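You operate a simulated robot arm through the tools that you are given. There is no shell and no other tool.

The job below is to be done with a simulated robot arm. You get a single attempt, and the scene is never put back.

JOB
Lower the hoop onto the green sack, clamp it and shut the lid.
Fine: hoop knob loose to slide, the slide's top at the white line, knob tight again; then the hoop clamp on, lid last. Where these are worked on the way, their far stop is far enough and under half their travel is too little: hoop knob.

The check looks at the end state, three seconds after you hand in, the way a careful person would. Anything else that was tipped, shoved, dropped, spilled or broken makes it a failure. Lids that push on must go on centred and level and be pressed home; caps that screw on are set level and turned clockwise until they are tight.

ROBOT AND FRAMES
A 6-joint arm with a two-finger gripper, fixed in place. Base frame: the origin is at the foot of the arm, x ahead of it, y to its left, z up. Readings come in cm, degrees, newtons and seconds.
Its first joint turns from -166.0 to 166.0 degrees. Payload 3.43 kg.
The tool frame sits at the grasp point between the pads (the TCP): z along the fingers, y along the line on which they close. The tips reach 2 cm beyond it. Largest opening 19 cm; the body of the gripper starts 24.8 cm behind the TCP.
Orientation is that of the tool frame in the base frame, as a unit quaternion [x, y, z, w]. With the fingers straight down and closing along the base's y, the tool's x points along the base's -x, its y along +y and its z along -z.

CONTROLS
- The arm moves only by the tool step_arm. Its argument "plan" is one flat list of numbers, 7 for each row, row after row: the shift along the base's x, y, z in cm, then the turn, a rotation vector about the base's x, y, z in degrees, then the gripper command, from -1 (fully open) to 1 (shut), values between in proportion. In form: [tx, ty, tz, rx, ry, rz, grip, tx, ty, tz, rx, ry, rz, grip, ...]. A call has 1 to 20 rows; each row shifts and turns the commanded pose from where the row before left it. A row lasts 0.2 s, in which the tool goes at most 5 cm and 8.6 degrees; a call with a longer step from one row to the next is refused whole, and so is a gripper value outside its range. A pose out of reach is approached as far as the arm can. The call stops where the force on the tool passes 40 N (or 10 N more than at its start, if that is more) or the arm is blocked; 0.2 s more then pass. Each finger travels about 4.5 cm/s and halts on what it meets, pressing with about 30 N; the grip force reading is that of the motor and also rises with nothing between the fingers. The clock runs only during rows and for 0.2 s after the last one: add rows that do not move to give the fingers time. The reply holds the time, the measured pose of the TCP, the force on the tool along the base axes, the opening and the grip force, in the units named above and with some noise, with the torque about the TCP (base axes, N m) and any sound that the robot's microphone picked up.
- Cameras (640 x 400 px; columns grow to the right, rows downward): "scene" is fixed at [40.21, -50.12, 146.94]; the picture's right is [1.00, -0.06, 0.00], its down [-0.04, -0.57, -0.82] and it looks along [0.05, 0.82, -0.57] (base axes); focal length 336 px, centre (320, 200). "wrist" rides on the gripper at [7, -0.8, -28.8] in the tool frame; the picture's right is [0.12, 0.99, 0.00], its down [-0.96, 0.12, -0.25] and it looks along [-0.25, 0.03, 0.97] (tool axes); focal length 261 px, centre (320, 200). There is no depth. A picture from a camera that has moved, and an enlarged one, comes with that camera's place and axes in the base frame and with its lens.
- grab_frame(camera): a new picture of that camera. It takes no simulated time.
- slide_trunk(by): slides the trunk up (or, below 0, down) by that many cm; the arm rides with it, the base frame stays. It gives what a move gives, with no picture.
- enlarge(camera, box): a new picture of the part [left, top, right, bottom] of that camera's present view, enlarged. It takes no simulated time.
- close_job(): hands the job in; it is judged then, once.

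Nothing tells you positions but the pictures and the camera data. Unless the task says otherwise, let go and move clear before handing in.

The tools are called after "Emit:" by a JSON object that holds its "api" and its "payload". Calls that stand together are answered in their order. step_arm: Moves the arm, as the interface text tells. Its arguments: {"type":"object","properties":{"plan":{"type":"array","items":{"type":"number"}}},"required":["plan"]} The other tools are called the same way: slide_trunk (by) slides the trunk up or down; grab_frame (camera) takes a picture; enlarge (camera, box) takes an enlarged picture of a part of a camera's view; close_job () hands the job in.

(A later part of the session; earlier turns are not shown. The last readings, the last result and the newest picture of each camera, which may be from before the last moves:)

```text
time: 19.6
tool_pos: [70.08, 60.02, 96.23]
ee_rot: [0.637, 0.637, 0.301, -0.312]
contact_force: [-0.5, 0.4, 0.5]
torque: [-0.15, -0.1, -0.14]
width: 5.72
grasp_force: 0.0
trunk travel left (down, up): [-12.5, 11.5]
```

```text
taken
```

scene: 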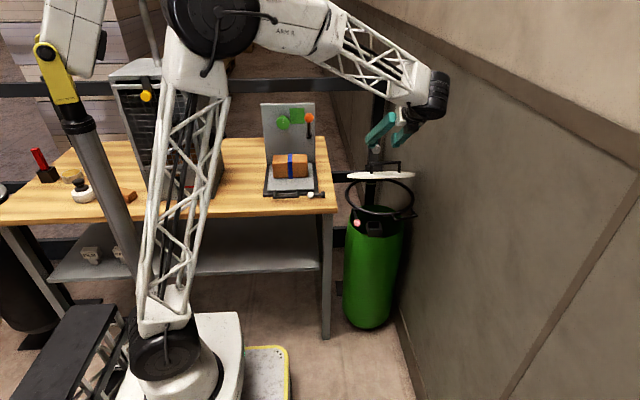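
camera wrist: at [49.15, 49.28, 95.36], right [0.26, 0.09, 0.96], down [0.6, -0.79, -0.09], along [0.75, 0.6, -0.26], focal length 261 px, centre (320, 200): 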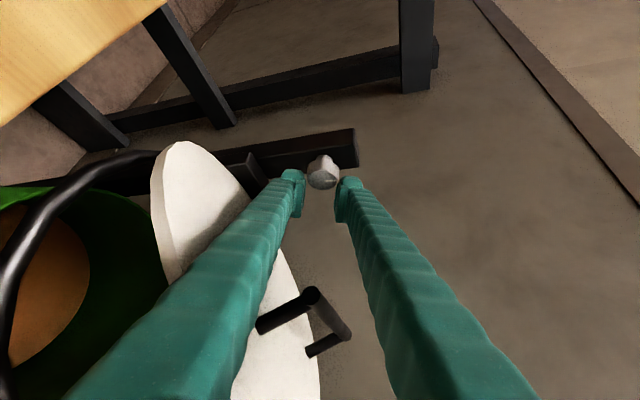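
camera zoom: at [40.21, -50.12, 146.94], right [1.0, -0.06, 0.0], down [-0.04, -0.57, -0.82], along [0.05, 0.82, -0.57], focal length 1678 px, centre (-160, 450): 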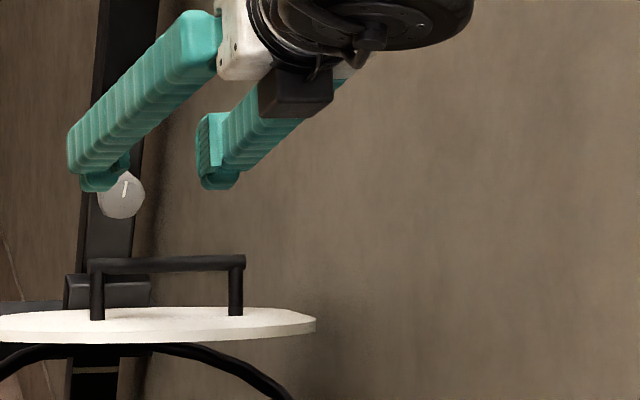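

The mark now points straight up, so about 85° has been turned with no stop reached. I'll take another bite.

Emit:
{"api": "step_arm", "payload": {"plan": [0.02, 1.7, -1.73, 0, 0, 0, 0.3, 0.02, 1.7, -1.73, 0, 0, 0, 0.3, 0.02, 1.7, -1.73, 0, 0, 0, 0.3, 0.02, 1.7, -1.73, 0, 0, 0, 0.3, 0.02, 1.65, -1.7, 0, 0, 0, 0.3, 0, 0, 0, 0, 0, 0, 1, 0, 0, 0, 0, 0, 0, 1, 0, 0, 0, 0, 0, 0, 1, 0, 0, 0, 0, 0, 0, 1]}}

Emit:
{"api": "enlarge", "payload": {"camera": "wrist", "box": [272, 150, 368, 210]}}

```text
time: 21.6
tool_pos: [70.06, 68.51, 87.58]
ee_rot: [0.637, 0.637, 0.302, -0.312]
contact_force: [-25.6, -3.5, -2.1]
torque: [0.16, -0.1, 0.33]
width: 3.63
grasp_force: 45.2
trunk travel left (down, up): [-12.5, 11.5]
```

```text
6.67 times, centred on (320, 180) of wrist
camera zoom: at [69.74, 50.3, 111.06], right [0.99, 0.08, 0.08], down [0.11, -0.79, -0.6], along [0.01, 0.6, -0.8], focal length 1738 px, centre (320, 333)
```

zoom: 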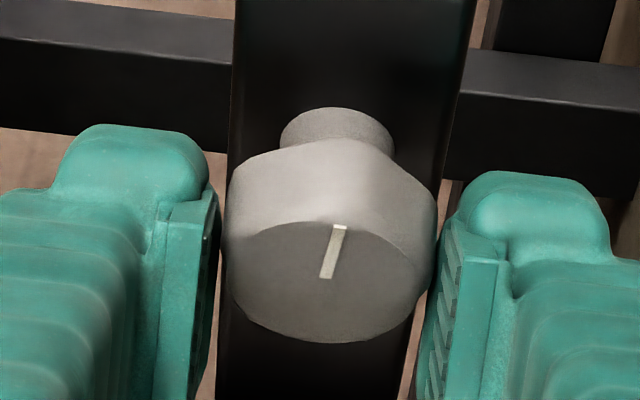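

Emit:
{"api": "step_arm", "payload": {"plan": [-0.12, 0, 0, 0, 0, 0, 1]}}

```text
time: 22.0
tool_pos: [69.96, 68.46, 87.56]
ee_rot: [0.637, 0.638, 0.301, -0.312]
contact_force: [-26.0, 3.5, -4.6]
torque: [0.1, -0.14, 0.39]
width: 3.65
grasp_force: 45.2
trunk travel left (down, up): [-12.5, 11.5]
```

Emit:
{"api": "step_arm", "payload": {"plan": [-0.2, 0, 0, 0, 0, 0, 1, 0, 0, 0, 0, 0, 0, 1]}}

```text
time: 22.6
tool_pos: [70.06, 68.39, 87.53]
ee_rot: [0.638, 0.636, 0.302, -0.312]
contact_force: [-12.1, 13.6, -5.4]
torque: [0.05, -0.07, 0.01]
width: 3.67
grasp_force: 44.9
trunk travel left (down, up): [-12.5, 11.5]
```

Emit:
{"api": "step_arm", "payload": {"plan": [-0.12, 0.1, 0, 0, 0, 0, 1, 0, 0, 0, 0, -5, 0, 1, 0, 0, 0, 0, -5, 0, 1, 0, 0, 0, 0, -5, 0, 1, 0, 0, 0, 0, -5, 0, 1, 0, 0, 0, 0, -5, 0, 1, 0, 0, 0, 0, -5, 0, 1]}}

Emit:
{"api": "enlarge", "payload": {"camera": "wrist", "box": [272, 150, 368, 210]}}

```text
time: 23.9
tool_pos: [70.2, 68.42, 87.48]
ee_rot: [0.574, 0.682, 0.411, -0.191]
contact_force: [31.4, -18.6, -3.5]
torque: [-0.39, 0.15, -0.72]
width: 3.64
grasp_force: 45.2
trunk travel left (down, up): [-12.5, 11.5]
stopped in row 6: the force on the tool passed its limit at 46 N (the readings are from after the stop); the commanded pose is now the measured one
```

```text
6.67 times, centred on (320, 180) of wrist
camera zoom: at [61.49, 50.36, 109.36], right [0.9, 0.08, 0.42], down [0.31, -0.8, -0.52], along [0.3, 0.6, -0.74], focal length 1738 px, centre (320, 333)
```

zoom: 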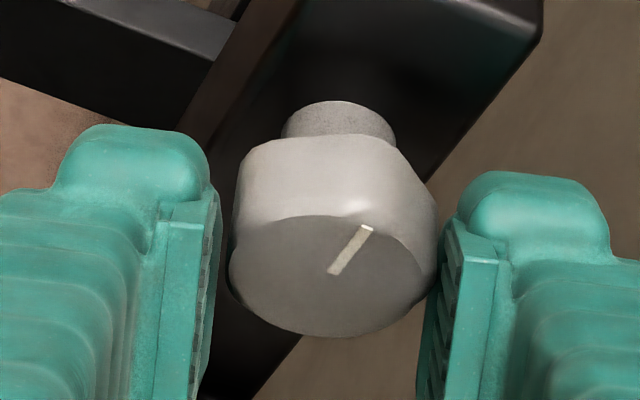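

The knob stayed pointing straight up at about 90° while the gripper slipped on it, so it has hit its far stop and is loose. I'll release, back out and swing to a straight-down posture above the hoop's U-handle.

Emit:
{"api": "step_arm", "payload": {"plan": [0, 0, 0, 0, 0, 0, 0.4, 0, 0, 0, 0, 0, 0, 0.4, 0, 0, 0, 0, 0, 0, 0.4, -0.5, -1.9, 1.4, 0, 0, 0, 0.4, -0.5, -1.9, 1.4, 0, 0, 0, 0.4, -0.5, -1.9, 1.4, 0, 0, 0, 0.4, -0.5, -1.9, 1.4, 0, 0, 0, 0.4, -0.3, -2.5, 2.5, 0, 7, 0, 0.4, 0, -2.5, 2.5, 0, 7, 0, 0.4, 0, -2.5, 2.5, 0, 6, 0, 0.4, 0, -2, 2, -8.3, 0, 0, 0.4, 0, -2, 1, -8.3, 0, 0, 0.4, 0, -2, 0, -8.3, 0, 0, 0.4, 0, -2, 0, -8.3, 0, 0, 0.4, 0, -1, 0, -8.3, 0, 0, 0.4, 0, 0, 0, -8.3, 0, 0, 0.4]}}

Emit:
{"api": "grab_frame", "payload": {"camera": "wrist"}}

Emit:
{"api": "grab_frame", "payload": {"camera": "scene"}}

```text
time: 27.3
tool_pos: [67.61, 44.5, 103.61]
ee_rot: [0.706, 0.708, 0.007, -0.011]
contact_force: [-0.3, -0.8, 0.4]
torque: [0.22, -0.02, -0.01]
width: 5.7
grasp_force: 0.1
trunk travel left (down, up): [-12.5, 11.5]
```

```text
taken
camera wrist: at [66.9, 50.76, 132.7], right [0.99, 0.12, 0.0], down [0.12, -0.97, 0.22], along [0.02, -0.22, -0.98], focal length 261 px, centre (320, 200)
```

wrist: 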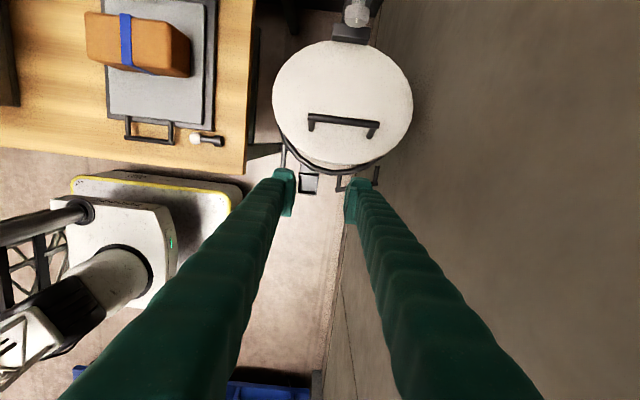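

```text
taken
```

scene: 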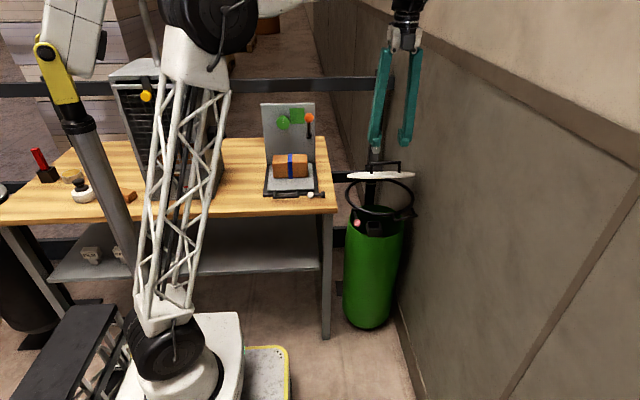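

Emit:
{"api": "enlarge", "payload": {"camera": "scene", "box": [352, 130, 416, 170]}}

Emit:
{"api": "step_arm", "payload": {"plan": [0.7, -0.25, 0, -1.5, 0, 8.3, 0.6, 0.7, -0.25, 0, 0, 0, 8.3, 0.6, 0.7, -0.25, 0, 0, 0, 8.3, 0.6, 0.7, -0.25, 0, 0, 0, 8.3, 0.6, 0.7, -0.25, 0, 0, 0, 8.3, 0.6, 0.7, -0.25, 0, 0, 0, 8.3, 0.6, 0.7, -0.25, 0, 0, 0, 8.3, 0.6, 0.7, -0.25, 0, 0, 0, 8.3, 0.6, 0.7, -0.25, 0, 0, 0, 8.3, 0.6, 0.7, -0.25, 0, 0, 0, 8.3, 0.6, 0.7, -0.25, 0, 0, 0, 8.3, 0.6, 0.7, -0.25, 0, 0, 0, 8.3, 0.6, 0, 0, 0, 0, 0, 8.3, 0.6]}}

Emit:
{"api": "grab_frame", "payload": {"camera": "wrist"}}

Emit:
{"api": "grab_frame", "payload": {"camera": "scene"}}

```text
10.00 times, centred on (384, 150) of scene
camera zoom: at [40.21, -50.12, 146.94], right [1.0, -0.06, 0.0], down [-0.04, -0.57, -0.82], along [0.05, 0.82, -0.57], focal length 3357 px, centre (-320, 700)
```

zoom: 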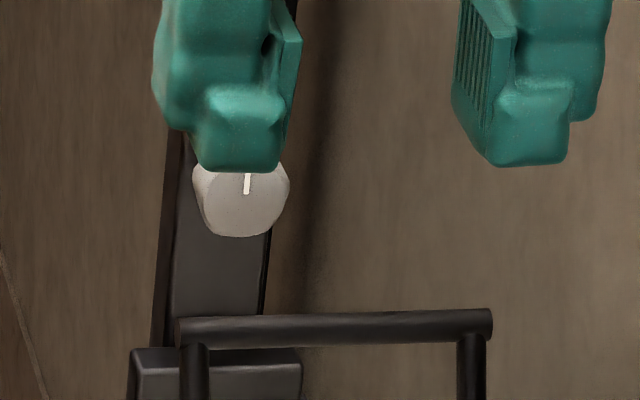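

```text
time: 30.1
tool_pos: [75.88, 41.6, 103.57]
ee_rot: [-0.157, 0.988, -0.005, 0.0]
contact_force: [-0.5, 0.2, 0.3]
torque: [-0.02, 0.02, 0.0]
width: 3.79
grasp_force: 0.1
trunk travel left (down, up): [-12.5, 11.5]
```

```text
taken
camera wrist: at [69.48, 38.86, 132.52], right [-0.42, 0.91, -0.01], down [0.88, 0.41, 0.24], along [0.23, 0.1, -0.97], focal length 261 px, centre (320, 200)
```

wrist: 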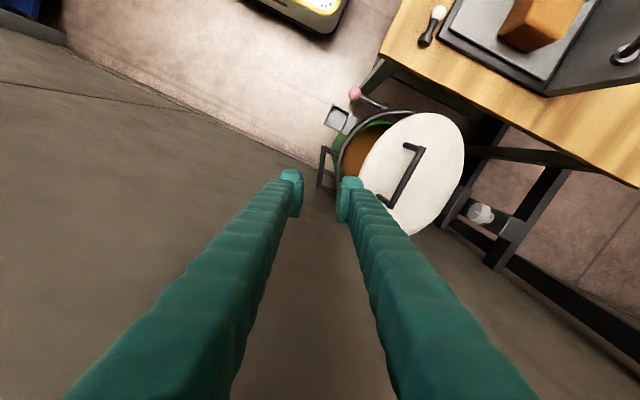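

```text
taken
```

scene: 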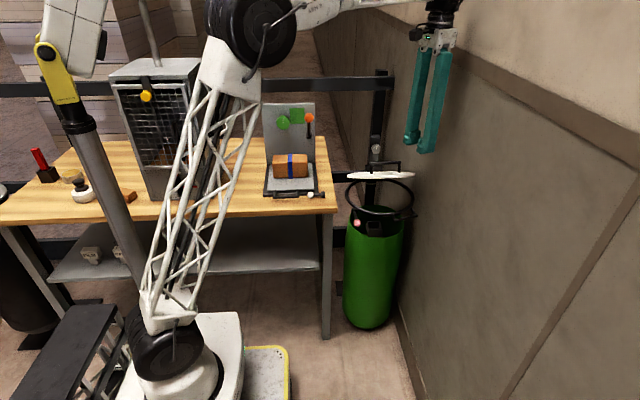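

Emit:
{"api": "enlarge", "payload": {"camera": "wrist", "box": [280, 130, 376, 190]}}

Emit:
{"api": "enlarge", "payload": {"camera": "wrist", "box": [300, 70, 460, 170]}}

```text
6.67 times, centred on (328, 160) of wrist
camera zoom: at [69.48, 38.86, 132.52], right [-0.42, 0.91, -0.01], down [0.88, 0.41, 0.24], along [0.23, 0.1, -0.97], focal length 1738 px, centre (267, 467)
```

zoom: 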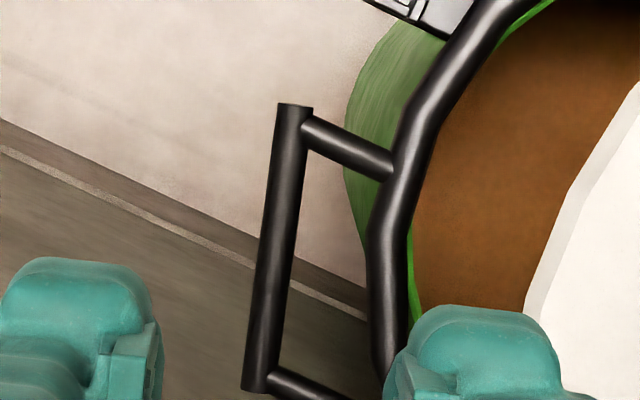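

```text
4.00 times, centred on (380, 120) of wrist
camera zoom: at [69.48, 38.86, 132.52], right [-0.42, 0.91, -0.01], down [0.88, 0.41, 0.24], along [0.23, 0.1, -0.97], focal length 1043 px, centre (80, 520)
```

zoom: 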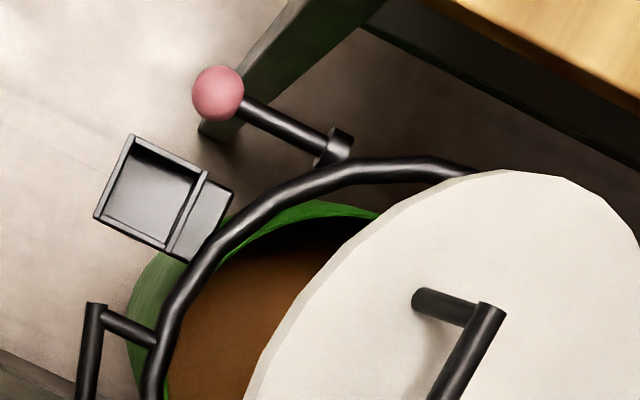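

The U-handle bar runs from (71.8, 40.3) to (80.8, 43.1) at z = 74.3, and the tool's yaw already matches it. I'll narrow the fingers and descend to just above the bar.

Emit:
{"api": "step_arm", "payload": {"plan": [0.1, -0.1, -3.5, 0, 0, 0, 0.747, 0.1, -0.04, -3.5, 0, 0, 0, 0.747, 0.1, 0, -3.5, 0, 0, 0, 0.747, 0.1, 0, -3.5, 0, 0, 0, 0.747, 0, 0, -3.5, 0, 0, 0, 0.747, 0, 0, -3.0, 0, 0, 0, 0.747, 0, 0, 0, 0, 0, 0, 0.747]}}

Emit:
{"api": "grab_frame", "payload": {"camera": "wrist"}}

Emit:
{"api": "enlarge", "payload": {"camera": "wrist", "box": [272, 150, 368, 210]}}

Emit:
{"api": "enlarge", "payload": {"camera": "scene", "box": [352, 150, 448, 210]}}

```text
time: 31.7
tool_pos: [76.31, 41.33, 83.04]
ee_rot: [-0.156, 0.988, -0.005, 0.0]
contact_force: [-0.3, -0.3, 0.0]
torque: [-0.01, -0.02, 0.03]
width: 2.46
grasp_force: 0.1
trunk travel left (down, up): [-12.5, 11.5]
```

```text
taken
camera wrist: at [69.82, 38.6, 111.97], right [-0.42, 0.91, -0.01], down [0.88, 0.41, 0.24], along [0.23, 0.09, -0.97], focal length 261 px, centre (320, 200)
```

wrist: 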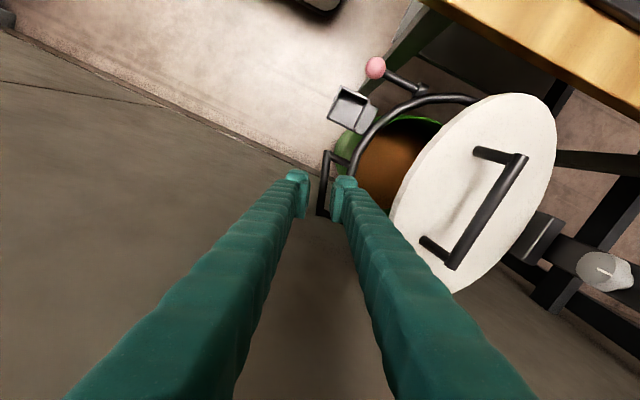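

```text
6.67 times, centred on (320, 180) of wrist
camera zoom: at [69.82, 38.6, 111.97], right [-0.42, 0.91, -0.01], down [0.88, 0.41, 0.24], along [0.23, 0.09, -0.97], focal length 1738 px, centre (320, 333)
```

zoom: 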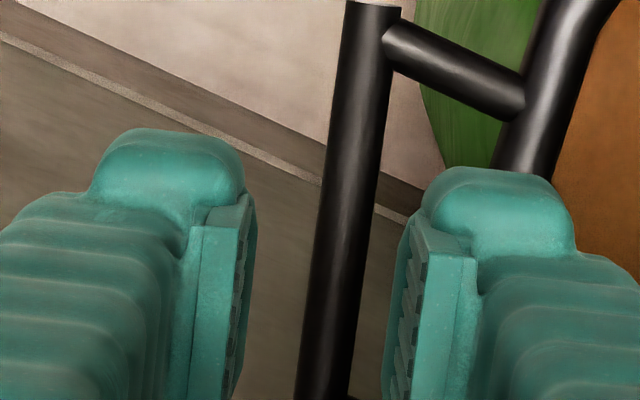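

```text
6.67 times, centred on (400, 180) of scene
camera zoom: at [40.21, -50.12, 146.94], right [1.0, -0.06, 0.0], down [-0.04, -0.57, -0.82], along [0.05, 0.82, -0.57], focal length 2238 px, centre (-213, 333)
```

zoom: 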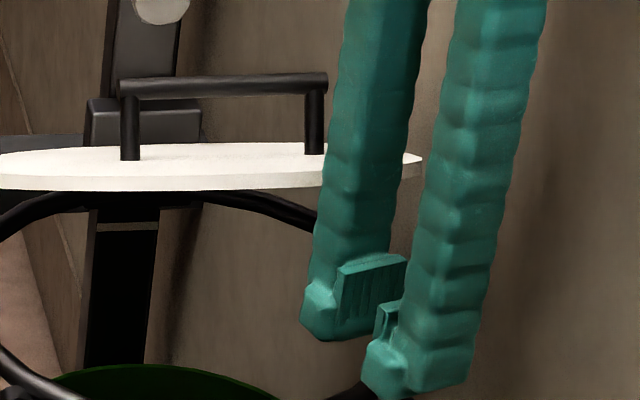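

The bar sits about 0.5 cm off centre towards the inner finger, so I'll shift by that and re-check before the final descent.

Emit:
{"api": "step_arm", "payload": {"plan": [-0.14, 0.43, -2.0, 0, 0, 0, 0.747, 0, 0, -1.5, 0, 0, 0, 0.747, 0, 0, 0, 0, 0, 0, 0.747]}}

Emit:
{"api": "enlarge", "payload": {"camera": "wrist", "box": [272, 150, 368, 210]}}

Emit:
{"api": "enlarge", "payload": {"camera": "scene", "box": [360, 170, 440, 220]}}

```text
time: 32.5
tool_pos: [76.19, 41.9, 79.52]
ee_rot: [-0.157, 0.988, -0.005, 0.0]
contact_force: [1.2, -0.6, 0.3]
torque: [0.01, 0.02, 0.0]
width: 2.43
grasp_force: 0.0
trunk travel left (down, up): [-12.5, 11.5]
```

```text
6.67 times, centred on (320, 180) of wrist
camera zoom: at [69.72, 39.05, 108.48], right [-0.42, 0.91, -0.01], down [0.88, 0.41, 0.24], along [0.23, 0.09, -0.97], focal length 1738 px, centre (320, 333)
```

zoom: 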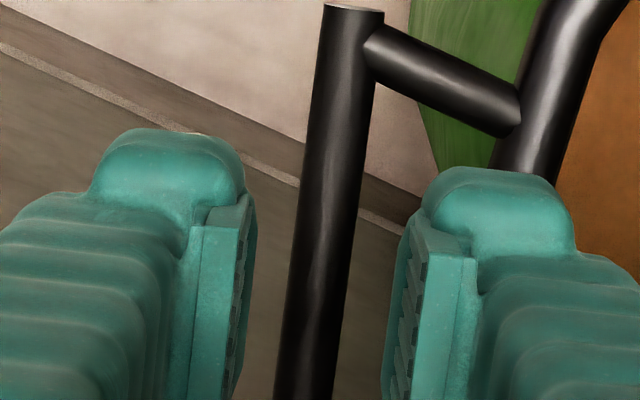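

```text
8.00 times, centred on (400, 195) of scene
camera zoom: at [40.21, -50.12, 146.94], right [1.0, -0.06, 0.0], down [-0.04, -0.57, -0.82], along [0.05, 0.82, -0.57], focal length 2685 px, centre (-320, 240)
```

zoom: 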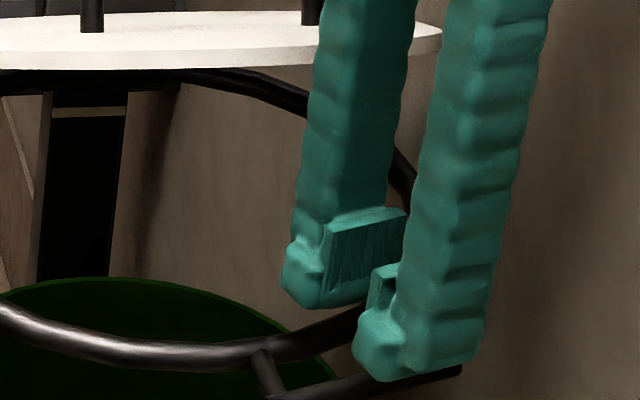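

Emit:
{"api": "step_arm", "payload": {"plan": [0, 0, 0, 0, 0, 0, 0.779, 0, 0, -1.3, 0, 0, 0, 0.779, 0, 0, -1.3, 0, 0, 0, 0.779, 0, 0, -1.3, 0, 0, 0, 0.779, 0, 0, -1.2, 0, 0, 0, 0.779]}}

Emit:
{"api": "enlarge", "payload": {"camera": "wrist", "box": [272, 150, 368, 210]}}

Emit:
{"api": "enlarge", "payload": {"camera": "scene", "box": [360, 170, 440, 220]}}

```text
time: 33.7
tool_pos: [76.14, 41.82, 74.53]
ee_rot: [-0.156, 0.988, -0.004, 0.001]
contact_force: [0.7, 0.0, -0.7]
torque: [0.0, 0.01, 0.0]
width: 2.1
grasp_force: 0.1
trunk travel left (down, up): [-12.5, 11.5]
```

```text
6.67 times, centred on (320, 180) of wrist
camera zoom: at [69.7, 39.13, 103.34], right [-0.42, 0.91, -0.01], down [0.88, 0.41, 0.24], along [0.23, 0.09, -0.97], focal length 1738 px, centre (320, 333)
```

zoom: 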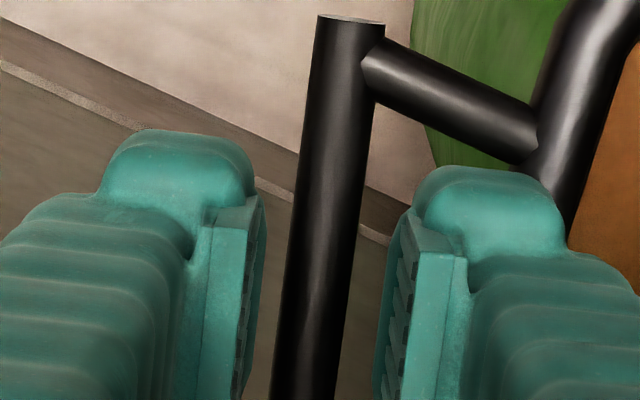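

```text
8.00 times, centred on (400, 195) of scene
camera zoom: at [40.21, -50.12, 146.94], right [1.0, -0.06, 0.0], down [-0.04, -0.57, -0.82], along [0.05, 0.82, -0.57], focal length 2685 px, centre (-320, 240)
```

zoom: 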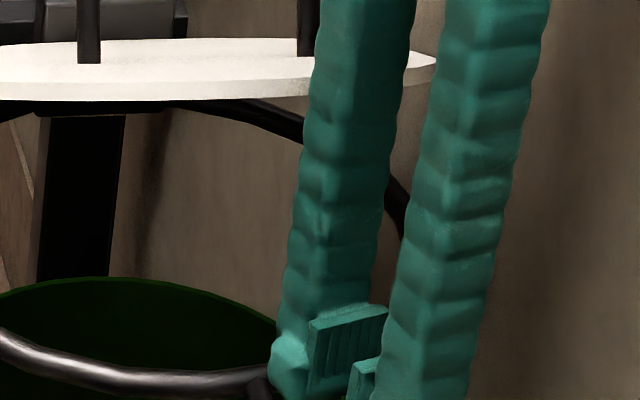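

The slide moves easily: it already dropped about 1.5 cm as the fingers came down. I'll close on the bar now and check.

Emit:
{"api": "step_arm", "payload": {"plan": [0, 0, 0, 0, 0, 0, 1, 0, 0, 0, 0, 0, 0, 1, 0, 0, 0, 0, 0, 0, 1]}}

Emit:
{"api": "enlarge", "payload": {"camera": "wrist", "box": [272, 150, 368, 210]}}

Emit:
{"api": "enlarge", "payload": {"camera": "scene", "box": [340, 140, 420, 190]}}

```text
time: 34.5
tool_pos: [76.09, 41.91, 74.46]
ee_rot: [-0.157, 0.988, -0.004, -0.001]
contact_force: [1.0, -1.0, 1.1]
torque: [-0.02, -0.01, -0.04]
width: 0.01
grasp_force: 34.3
trunk travel left (down, up): [-12.5, 11.5]
```

```text
6.67 times, centred on (320, 180) of wrist
camera zoom: at [69.69, 39.14, 103.36], right [-0.42, 0.91, -0.01], down [0.88, 0.41, 0.24], along [0.23, 0.09, -0.97], focal length 1738 px, centre (320, 333)
```

zoom: 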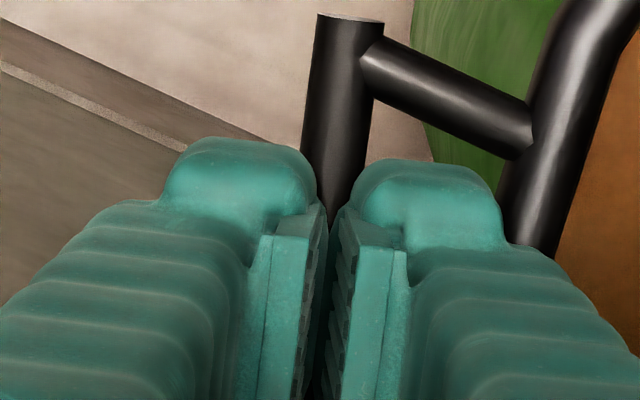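

```text
8.00 times, centred on (380, 165) of scene
camera zoom: at [40.21, -50.12, 146.94], right [1.0, -0.06, 0.0], down [-0.04, -0.57, -0.82], along [0.05, 0.82, -0.57], focal length 2685 px, centre (-160, 480)
```

zoom: 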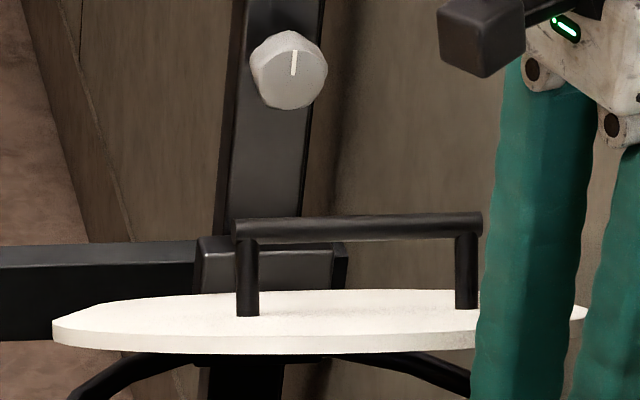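

The fingers closed above the bar because it had already slid below them. The slide holds its position and moves easily, so I'll push down on the bar with the closed tips in controlled steps.

Emit:
{"api": "step_arm", "payload": {"plan": [0, 0, -1, 0, 0, 0, 1, 0, 0, -1, 0, 0, 0, 1, 0, 0, -1, 0, 0, 0, 1, 0, 0, -1, 0, 0, 0, 1, 0, 0, -1, 0, 0, 0, 1]}}

Emit:
{"api": "enlarge", "payload": {"camera": "scene", "box": [340, 140, 420, 190]}}

Emit:
{"api": "grab_frame", "payload": {"camera": "wrist"}}

```text
time: 35.7
tool_pos: [76.02, 41.9, 69.42]
ee_rot: [-0.156, 0.988, -0.005, -0.001]
contact_force: [0.1, -1.0, 1.7]
torque: [0.0, -0.02, -0.04]
width: 0.0
grasp_force: 35.0
trunk travel left (down, up): [-12.5, 11.5]
```

```text
8.00 times, centred on (380, 165) of scene
camera zoom: at [40.21, -50.12, 146.94], right [1.0, -0.06, 0.0], down [-0.04, -0.57, -0.82], along [0.05, 0.82, -0.57], focal length 2685 px, centre (-160, 480)
```

zoom: 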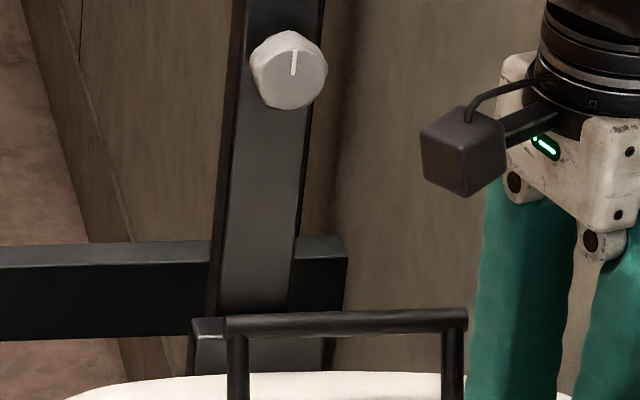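

```text
taken
camera wrist: at [69.69, 39.15, 98.38], right [-0.42, 0.91, -0.01], down [0.88, 0.41, 0.24], along [0.22, 0.09, -0.97], focal length 261 px, centre (320, 200)
```

wrist: 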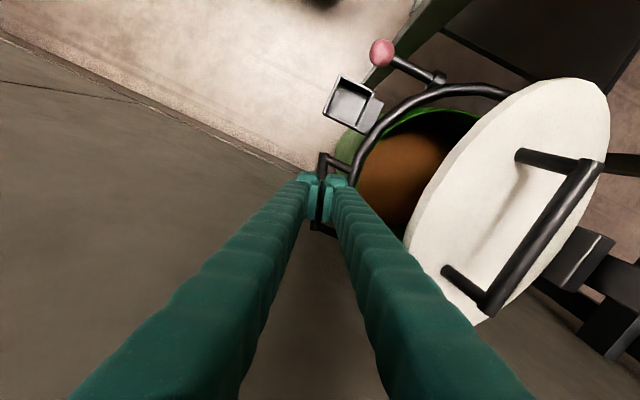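

The slide top is now at about z = 72.1. I'll push another 2.2 cm, then retract and check it against the white line with the wrist camera.

Emit:
{"api": "step_arm", "payload": {"plan": [0, 0, -0.8, 0, 0, 0, 1, 0, 0, -0.7, 0, 0, 0, 1, 0, 0, -0.7, 0, 0, 0, 1, 0, 0, 0, 0, 0, 0, 1]}}

Emit:
{"api": "enlarge", "payload": {"camera": "scene", "box": [340, 140, 420, 190]}}

Emit:
{"api": "enlarge", "payload": {"camera": "scene", "box": [340, 170, 436, 230]}}

```text
time: 36.7
tool_pos: [75.96, 41.91, 67.25]
ee_rot: [-0.157, 0.988, -0.004, -0.001]
contact_force: [-1.3, 0.6, 0.3]
torque: [0.01, -0.02, 0.0]
width: 0.0
grasp_force: 34.4
trunk travel left (down, up): [-12.5, 11.5]
```

```text
8.00 times, centred on (380, 165) of scene
camera zoom: at [40.21, -50.12, 146.94], right [1.0, -0.06, 0.0], down [-0.04, -0.57, -0.82], along [0.05, 0.82, -0.57], focal length 2685 px, centre (-160, 480)
```

zoom: 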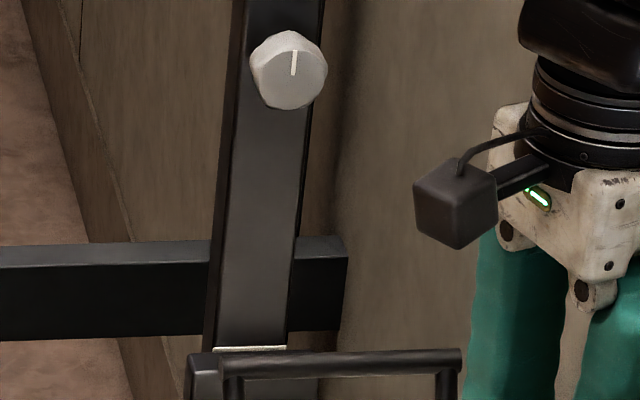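

```text
6.67 times, centred on (388, 200) of scene
camera zoom: at [40.21, -50.12, 146.94], right [1.0, -0.06, 0.0], down [-0.04, -0.57, -0.82], along [0.05, 0.82, -0.57], focal length 2238 px, centre (-133, 200)
```

zoom: 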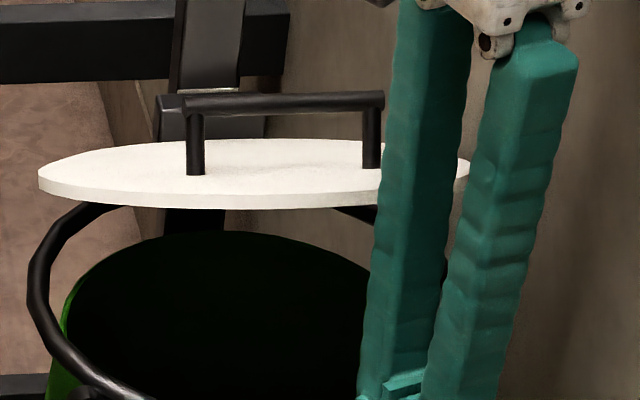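

Emit:
{"api": "enlarge", "payload": {"camera": "scene", "box": [358, 174, 390, 194]}}

```text
16.00 times, centred on (374, 184) of scene
camera zoom: at [40.21, -50.12, 146.94], right [1.0, -0.06, 0.0], down [-0.04, -0.57, -0.82], along [0.05, 0.82, -0.57], focal length 5370 px, centre (-544, 456)
```

zoom: 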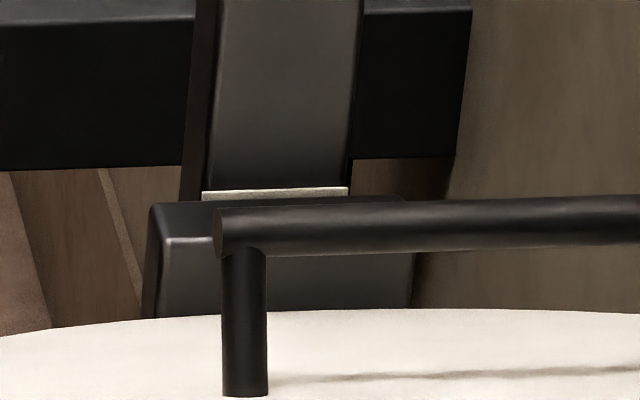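

The white line now sits right at the slide's top edge, so the height is right. The slide holds by itself with no force on it. I'll retract upward and bring the tool horizontal along +y to tighten the knob.

Emit:
{"api": "step_arm", "payload": {"plan": [0, 0, 4.0, 0, 0, 0, 1, 0, 0, 4.7, 0, 0, 0, 1, -1, 0, 4.7, 0, 0, -6, 0.6, -1, 0, 4.7, 0, 0, -6, 0.4, -1, 0, 4.7, 0, 0, -6, 0.4, -1, 0, 4.7, 0, 0, 0, 0.4, -1, 0, 4.7, 0, 0, 0, 0.4, -0.9, 0, 4.0, 0, 0, 0, 0.4, 0, 0, 0, 0, 0, 0, 0.4]}}

Emit:
{"api": "enlarge", "payload": {"camera": "scene", "box": [358, 174, 390, 194]}}

Emit:
{"api": "grab_frame", "payload": {"camera": "wrist"}}

Emit:
{"api": "enlarge", "payload": {"camera": "scene", "box": [336, 160, 432, 220]}}

```text
time: 38.7
tool_pos: [70.22, 41.95, 103.62]
ee_rot: [0.0, 1.0, -0.005, 0.0]
contact_force: [-0.4, -0.1, -0.3]
torque: [0.02, -0.01, 0.04]
width: 5.72
grasp_force: 0.1
trunk travel left (down, up): [-12.5, 11.5]
```

```text
16.00 times, centred on (374, 184) of scene
camera zoom: at [40.21, -50.12, 146.94], right [1.0, -0.06, 0.0], down [-0.04, -0.57, -0.82], along [0.05, 0.82, -0.57], focal length 5370 px, centre (-544, 456)
```

zoom: 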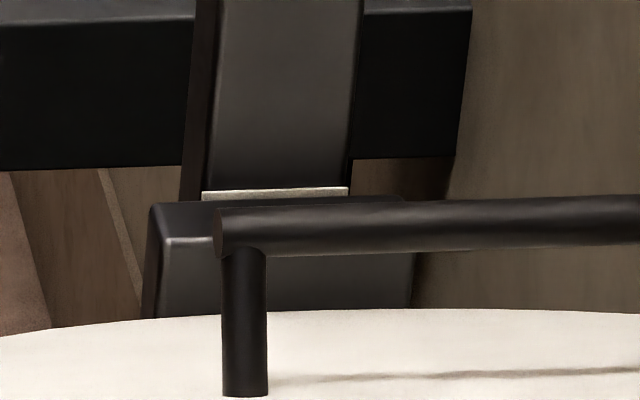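

```text
taken
camera wrist: at [63.21, 41.35, 132.37], right [-0.12, 0.99, -0.01], down [0.96, 0.12, 0.24], along [0.24, 0.02, -0.97], focal length 261 px, centre (320, 200)
```

wrist: 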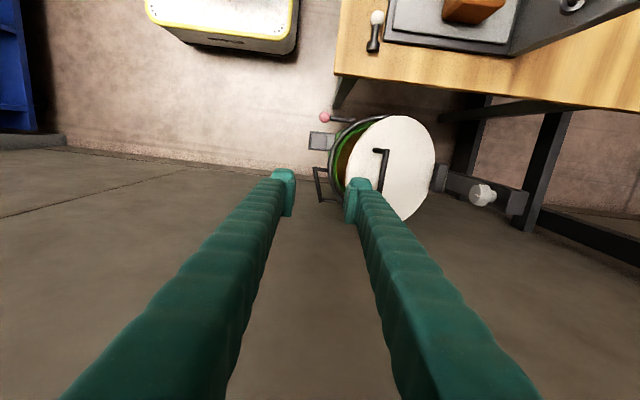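

```text
6.67 times, centred on (384, 190) of scene
camera zoom: at [40.21, -50.12, 146.94], right [1.0, -0.06, 0.0], down [-0.04, -0.57, -0.82], along [0.05, 0.82, -0.57], focal length 2238 px, centre (-107, 267)
```

zoom: 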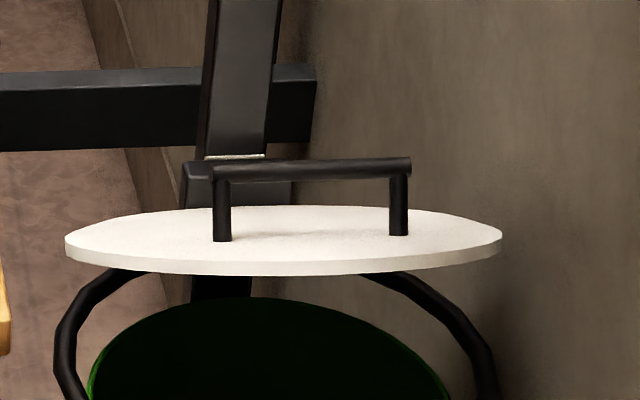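

The slide holds at the line. Next I'll rotate the tool to horizontal, pointing +y with the fingers closing vertically.

Emit:
{"api": "step_arm", "payload": {"plan": [0, 0.3, -1, 8.2, 0, 0, 0.4, 0, 0.3, -1, 8.2, 0, 0, 0.4, 0, 0.3, -1, 8.2, 0, 0, 0.4, 0, 0.3, -1, 8.2, 0, 0, 0.4, 0, 0.3, -1, 8.2, 0, 0, 0.4, 0, 0.3, -1, 8.2, 0, 0, 0.4, 0, 0.3, -1, 8.2, 0, 0, 0.4, 0, 0.3, -1, 8.2, 0, 0, 0.4, 0, 0.3, -1, 8.2, 0, 0, 0.4, 0, 0.3, -1, 8.2, 0, 0, 0.4, 0, 0.3, -1, 8.6, 0, 0, 0.4, 0, 0, 0, 0, 0, 0, 0.4]}}

Emit:
{"api": "grab_frame", "payload": {"camera": "wrist"}}

Emit:
{"api": "grab_frame", "payload": {"camera": "scene"}}

```text
time: 41.3
tool_pos: [70.34, 45.15, 92.57]
ee_rot: [0.0, 0.707, 0.708, -0.001]
contact_force: [-0.5, 0.0, -0.4]
torque: [-0.02, -0.01, -0.01]
width: 5.7
grasp_force: 0.0
trunk travel left (down, up): [-12.5, 11.5]
```

```text
taken
camera wrist: at [63.29, 16.32, 91.71], right [-0.12, 0.0, 0.99], down [0.96, -0.25, 0.12], along [0.24, 0.97, 0.03], focal length 261 px, centre (320, 200)
```

wrist: 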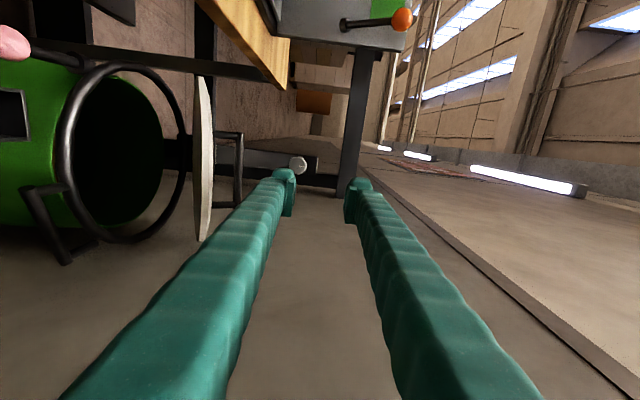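

```text
taken
```

scene: 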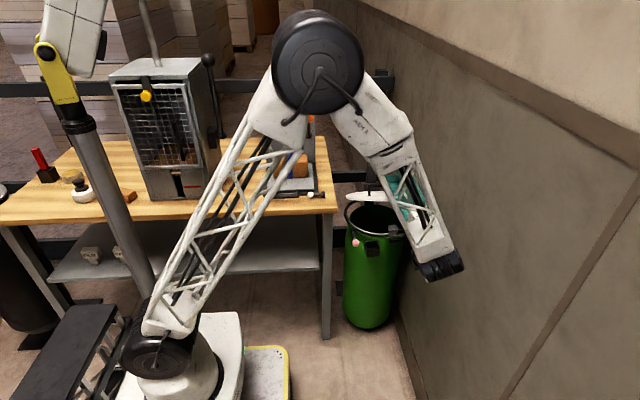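

Emit:
{"api": "enlarge", "payload": {"camera": "wrist", "box": [270, 145, 334, 185]}}

Emit:
{"api": "enlarge", "payload": {"camera": "wrist", "box": [0, 20, 256, 180]}}

```text
10.00 times, centred on (302, 165) of wrist
camera zoom: at [63.29, 16.32, 91.71], right [-0.12, 0.0, 0.99], down [0.96, -0.25, 0.12], along [0.24, 0.97, 0.03], focal length 2606 px, centre (500, 550)
```

zoom: 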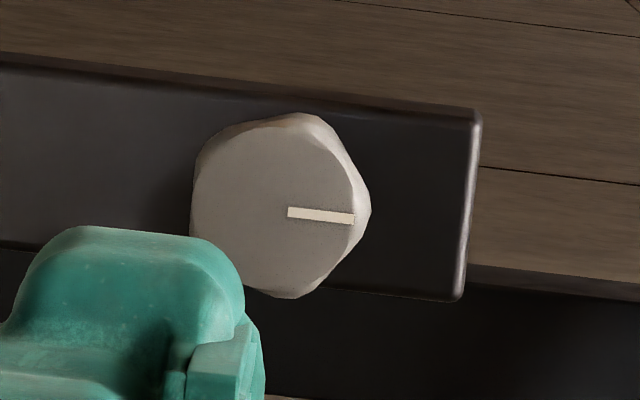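

```text
2.50 times, centred on (128, 100) of wrist
camera zoom: at [63.29, 16.32, 91.71], right [-0.12, 0.0, 0.99], down [0.96, -0.25, 0.12], along [0.24, 0.97, 0.03], focal length 652 px, centre (800, 450)
```

zoom: 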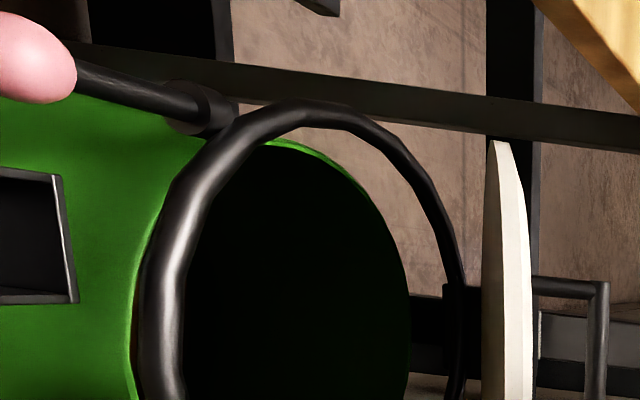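

Emit:
{"api": "step_arm", "payload": {"plan": [-0.12, 1, -2.3, 0, 0, 0, 0.4, -0.12, 2, -2.37, 0, 0, 0, 0.4, 0, 4, 0, 0, 0, 0, 0.4, 0, 4, 0, 0, 0, 0, 0.4, 0, 4, 0, 0, 0, 0, 0.4, 0, 3, 0, 0, 0, 0, 0.4, 0, 0, 0, 0, 0, 0, 0.4]}}

Emit:
{"api": "enlarge", "payload": {"camera": "wrist", "box": [256, 150, 384, 230]}}

Emit:
{"api": "grab_frame", "payload": {"camera": "scene"}}

```text
time: 42.9
tool_pos: [70.04, 63.12, 87.89]
ee_rot: [-0.001, 0.707, 0.708, -0.001]
contact_force: [-0.2, 0.0, -0.5]
torque: [0.03, 0.02, -0.01]
width: 5.67
grasp_force: 0.0
trunk travel left (down, up): [-12.5, 11.5]
```

```text
5.00 times, centred on (320, 190) of wrist
camera zoom: at [63.19, 34.33, 87.14], right [-0.12, 0.0, 0.99], down [0.96, -0.25, 0.12], along [0.24, 0.97, 0.03], focal length 1303 px, centre (320, 250)
```

zoom: 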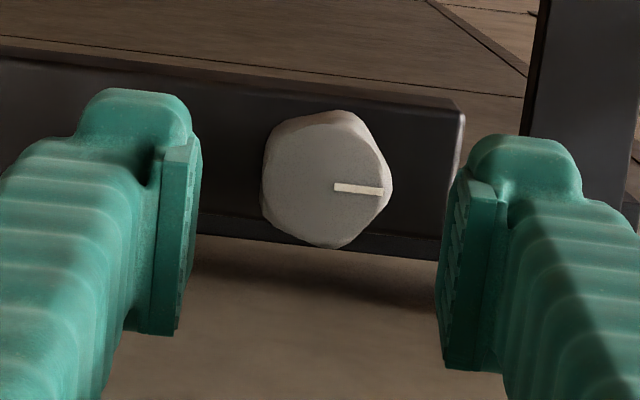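

```text
taken
```

scene: 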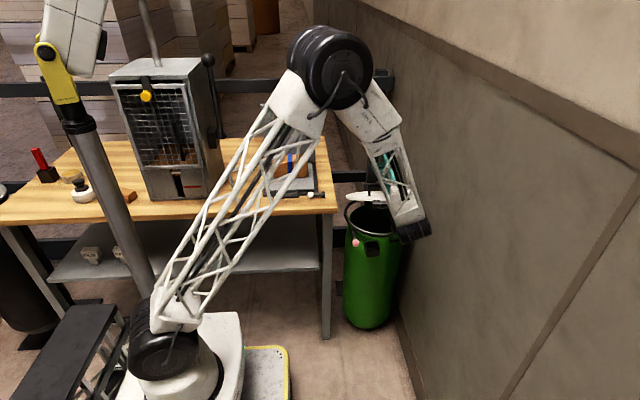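

Emit:
{"api": "step_arm", "payload": {"plan": [0.1, 2, 0.15, 0, 0, 0, 0.4, 0, 2, 0, 0, 0, 0, 0.4, 0, 2, 0, 0, 0, 0, 0.4, 0, 0.2, 0, 0, 0, 0, 0.4, 0, 0, 0, 0, 0, 0, 0.4]}}

Emit:
{"api": "enlarge", "payload": {"camera": "wrist", "box": [256, 160, 384, 240]}}

```text
time: 44.1
tool_pos: [70.24, 69.31, 88.04]
ee_rot: [-0.001, 0.706, 0.708, 0.001]
contact_force: [-1.4, 0.2, 0.7]
torque: [0.02, 0.04, 0.0]
width: 5.69
grasp_force: 0.1
trunk travel left (down, up): [-12.5, 11.5]
```

```text
5.00 times, centred on (320, 200) of wrist
camera zoom: at [63.2, 40.55, 87.24], right [-0.12, 0.0, 0.99], down [0.96, -0.25, 0.12], along [0.24, 0.97, 0.03], focal length 1303 px, centre (320, 200)
```

zoom: 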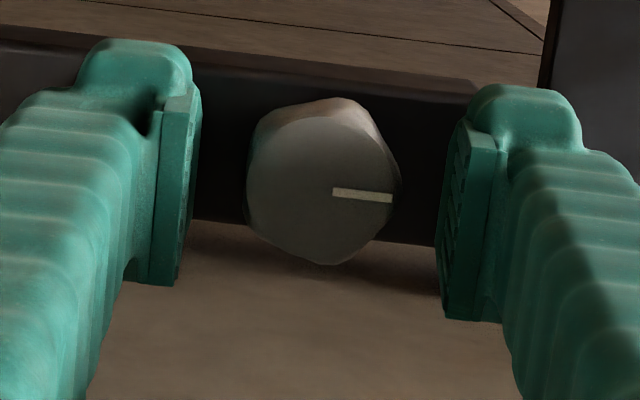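

The knob is centred between the fingers. I'll close and start turning clockwise.

Emit:
{"api": "step_arm", "payload": {"plan": [0, 0, 0, 0, 0, 0, 1, 0, 0, 0, 0, 0, 0, 1, 0, 0, 0, 0, 0, 0, 1, 0, 0, 0, 0, 0, 0, 1]}}

Emit:
{"api": "step_arm", "payload": {"plan": [0, 0, 0, 0, 6, 0, 1, 0, 0, 0, 0, 6, 0, 1, 0, 0, 0, 0, 6, 0, 1, 0, 0, 0, 0, 6, 0, 1, 0, 0, 0, 0, 6, 0, 1]}}

Emit:
{"api": "enlarge", "payload": {"camera": "wrist", "box": [256, 160, 384, 240]}}

```text
time: 45.1
tool_pos: [70.14, 69.44, 87.99]
ee_rot: [-0.001, 0.707, 0.707, 0.0]
contact_force: [0.1, 0.6, -0.9]
torque: [0.01, 0.0, 0.0]
width: 3.67
grasp_force: 45.0
trunk travel left (down, up): [-12.5, 11.5]
```

```text
time: 46.3
tool_pos: [70.06, 69.32, 87.99]
ee_rot: [0.183, 0.682, 0.684, -0.183]
contact_force: [0.0, -1.2, -7.0]
torque: [0.0, -0.05, 0.05]
width: 3.68
grasp_force: 45.2
trunk travel left (down, up): [-12.5, 11.5]
```

```text
5.00 times, centred on (320, 200) of wrist
camera zoom: at [63.68, 40.56, 90.8], right [0.39, 0.0, 0.92], down [0.89, -0.25, -0.38], along [0.23, 0.97, -0.1], focal length 1303 px, centre (320, 200)
```

zoom: 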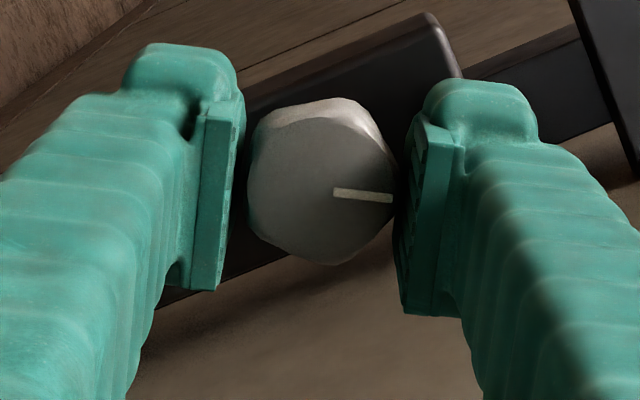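

It's turning cleanly with small forces, so I'll continue to the tight stop.

Emit:
{"api": "step_arm", "payload": {"plan": [0, 0, 0, 0, 6, 0, 1, 0, 0, 0, 0, 6, 0, 1, 0, 0, 0, 0, 6, 0, 1, 0, 0, 0, 0, 6, 0, 1, 0, 0, 0, 0, 6, 0, 1, 0, 0, 0, 0, 6, 0, 1, 0, 0, 0, 0, 6, 0, 1, 0, 0, 0, 0, 6, 0, 1, 0, 0, 0, 0, 6, 0, 1]}}

Emit:
{"api": "enlarge", "payload": {"camera": "wrist", "box": [256, 160, 384, 240]}}

Emit:
{"api": "grab_frame", "payload": {"camera": "scene"}}

```text
time: 48.3
tool_pos: [70.03, 69.37, 87.94]
ee_rot: [0.473, 0.525, 0.525, -0.474]
contact_force: [-18.6, -18.7, -23.2]
torque: [-0.13, -0.05, 0.29]
width: 3.67
grasp_force: 44.8
trunk travel left (down, up): [-12.5, 11.5]
```

```text
5.00 times, centred on (320, 200) of wrist
camera zoom: at [68.51, 40.57, 94.88], right [0.98, 0.0, 0.22], down [0.21, -0.25, -0.95], along [0.05, 0.97, -0.24], focal length 1303 px, centre (320, 200)
```

zoom: 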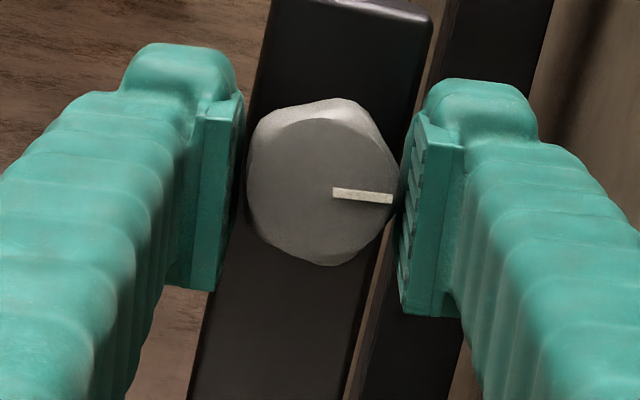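

```text
taken
```

scene: 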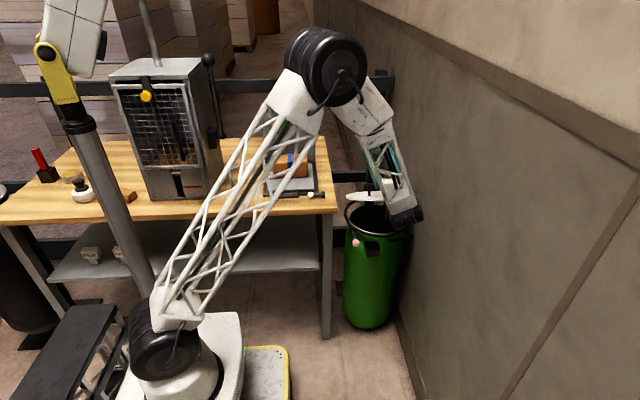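

Emit:
{"api": "step_arm", "payload": {"plan": [-0.1, -0.1, -0.1, 0, 0, 0, 1, 0, 0, 0, 0, 3, 0, 1, 0, 0, 0, 0, 3, 0, 1]}}

Emit:
{"api": "enlarge", "payload": {"camera": "wrist", "box": [256, 160, 384, 240]}}

```text
time: 49.1
tool_pos: [70.0, 69.52, 87.85]
ee_rot: [0.499, 0.499, 0.501, -0.5]
contact_force: [-7.6, 14.5, -13.2]
torque: [0.17, -0.21, 0.1]
width: 3.68
grasp_force: 44.7
trunk travel left (down, up): [-12.5, 11.5]
```

```text
5.00 times, centred on (320, 200) of wrist
camera zoom: at [69.18, 40.57, 94.97], right [0.99, 0.0, 0.12], down [0.12, -0.25, -0.96], along [0.03, 0.97, -0.24], focal length 1303 px, centre (320, 200)
```

zoom: 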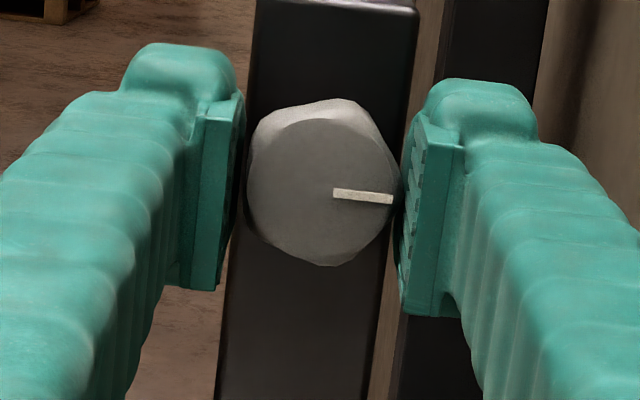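

Emit:
{"api": "step_arm", "payload": {"plan": [0, 0, 0, 0, 4, 0, 1, 0, 0, 0, 0, 4, 0, 1, 0, 0, 0, 0, 4, 0, 1]}}

Emit:
{"api": "enlarge", "payload": {"camera": "wrist", "box": [256, 160, 384, 240]}}

```text
time: 49.9
tool_pos: [69.99, 69.39, 87.99]
ee_rot: [-0.55, -0.443, -0.446, 0.55]
contact_force: [-14.4, 4.1, -0.3]
torque: [-0.05, -0.58, 0.11]
width: 3.66
grasp_force: 44.7
trunk travel left (down, up): [-12.5, 11.5]
```

```text
5.00 times, centred on (320, 200) of wrist
camera zoom: at [70.63, 40.44, 95.06], right [1.0, 0.0, -0.09], down [-0.09, -0.25, -0.97], along [-0.02, 0.97, -0.24], focal length 1303 px, centre (320, 200)
```

zoom: 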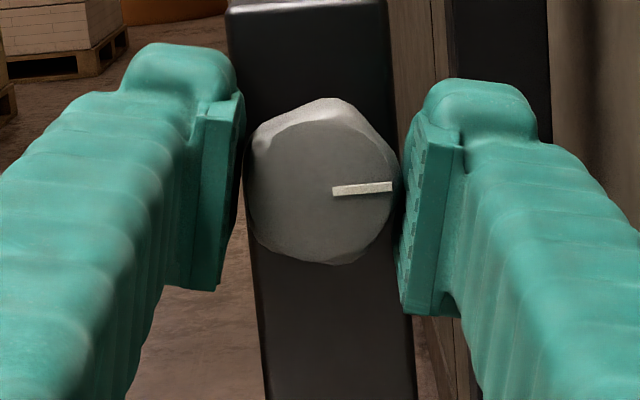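

The torque reading shows the tight stop was reached, and the mark is back at +x. I'll release, back out and study the clamp lever.

Emit:
{"api": "step_arm", "payload": {"plan": [0, 0, 0, 0, 0, 0, 0.4, 0, 0, 0, 0, 0, 0, 0.4, 0, 0, 0, 0, 0, 0, 0.4, 0, -3, 0, 0, 0, 0, 0.4, 0, -4, 0, 0, 0, 0, 0.4, 0, -4, 1, 0, 0, 0, 0.4, 0, -4, 2, 0, 0, 0, 0.4, 0, -4, 3, 0, 0, 0, 0.4, 0, -4, 3, 0, 0, 0, 0.4, 0, 0, 0, 0, 0, 0, 0.4]}}

Emit:
{"api": "grab_frame", "payload": {"camera": "wrist"}}

Emit:
{"api": "grab_frame", "payload": {"camera": "scene"}}

Emit:
{"api": "enlarge", "payload": {"camera": "scene", "box": [358, 174, 390, 194]}}

Emit:
{"api": "enlarge", "payload": {"camera": "scene", "box": [336, 200, 432, 260]}}

```text
time: 52.1
tool_pos: [69.93, 46.24, 96.96]
ee_rot: [0.55, 0.444, 0.447, -0.549]
contact_force: [0.6, -0.1, 0.1]
torque: [0.01, 0.0, 0.01]
width: 5.68
grasp_force: 0.1
trunk travel left (down, up): [-12.5, 11.5]
```

```text
taken
camera wrist: at [70.69, 17.36, 104.08], right [1.0, 0.0, -0.09], down [-0.09, -0.25, -0.97], along [-0.02, 0.97, -0.24], focal length 261 px, centre (320, 200)
```

wrist: 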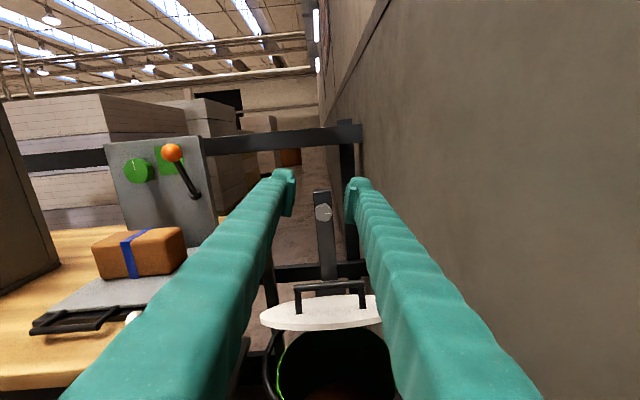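

```text
taken
```

scene: 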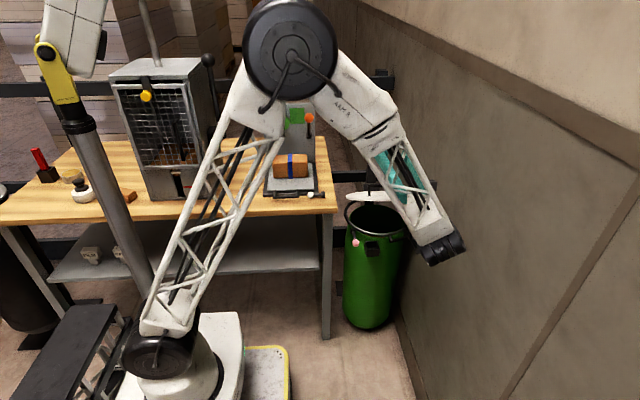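

```text
16.00 times, centred on (374, 184) of scene
camera zoom: at [40.21, -50.12, 146.94], right [1.0, -0.06, 0.0], down [-0.04, -0.57, -0.82], along [0.05, 0.82, -0.57], focal length 5370 px, centre (-544, 456)
```

zoom: 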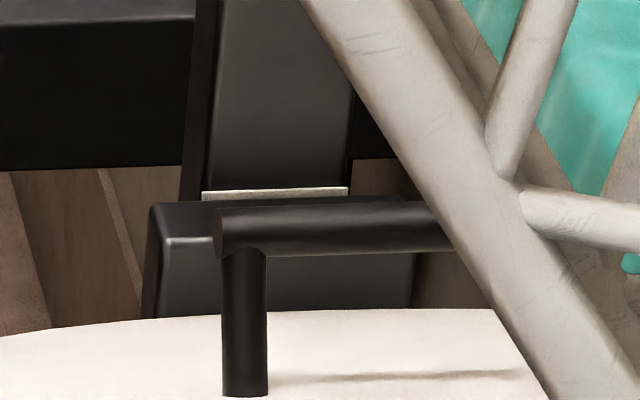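

```text
6.67 times, centred on (384, 230) of scene
camera zoom: at [40.21, -50.12, 146.94], right [1.0, -0.06, 0.0], down [-0.04, -0.57, -0.82], along [0.05, 0.82, -0.57], focal length 2238 px, centre (-107, 0)
```

zoom: 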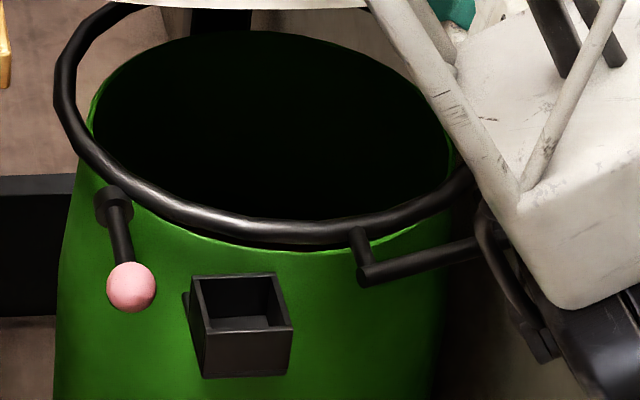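

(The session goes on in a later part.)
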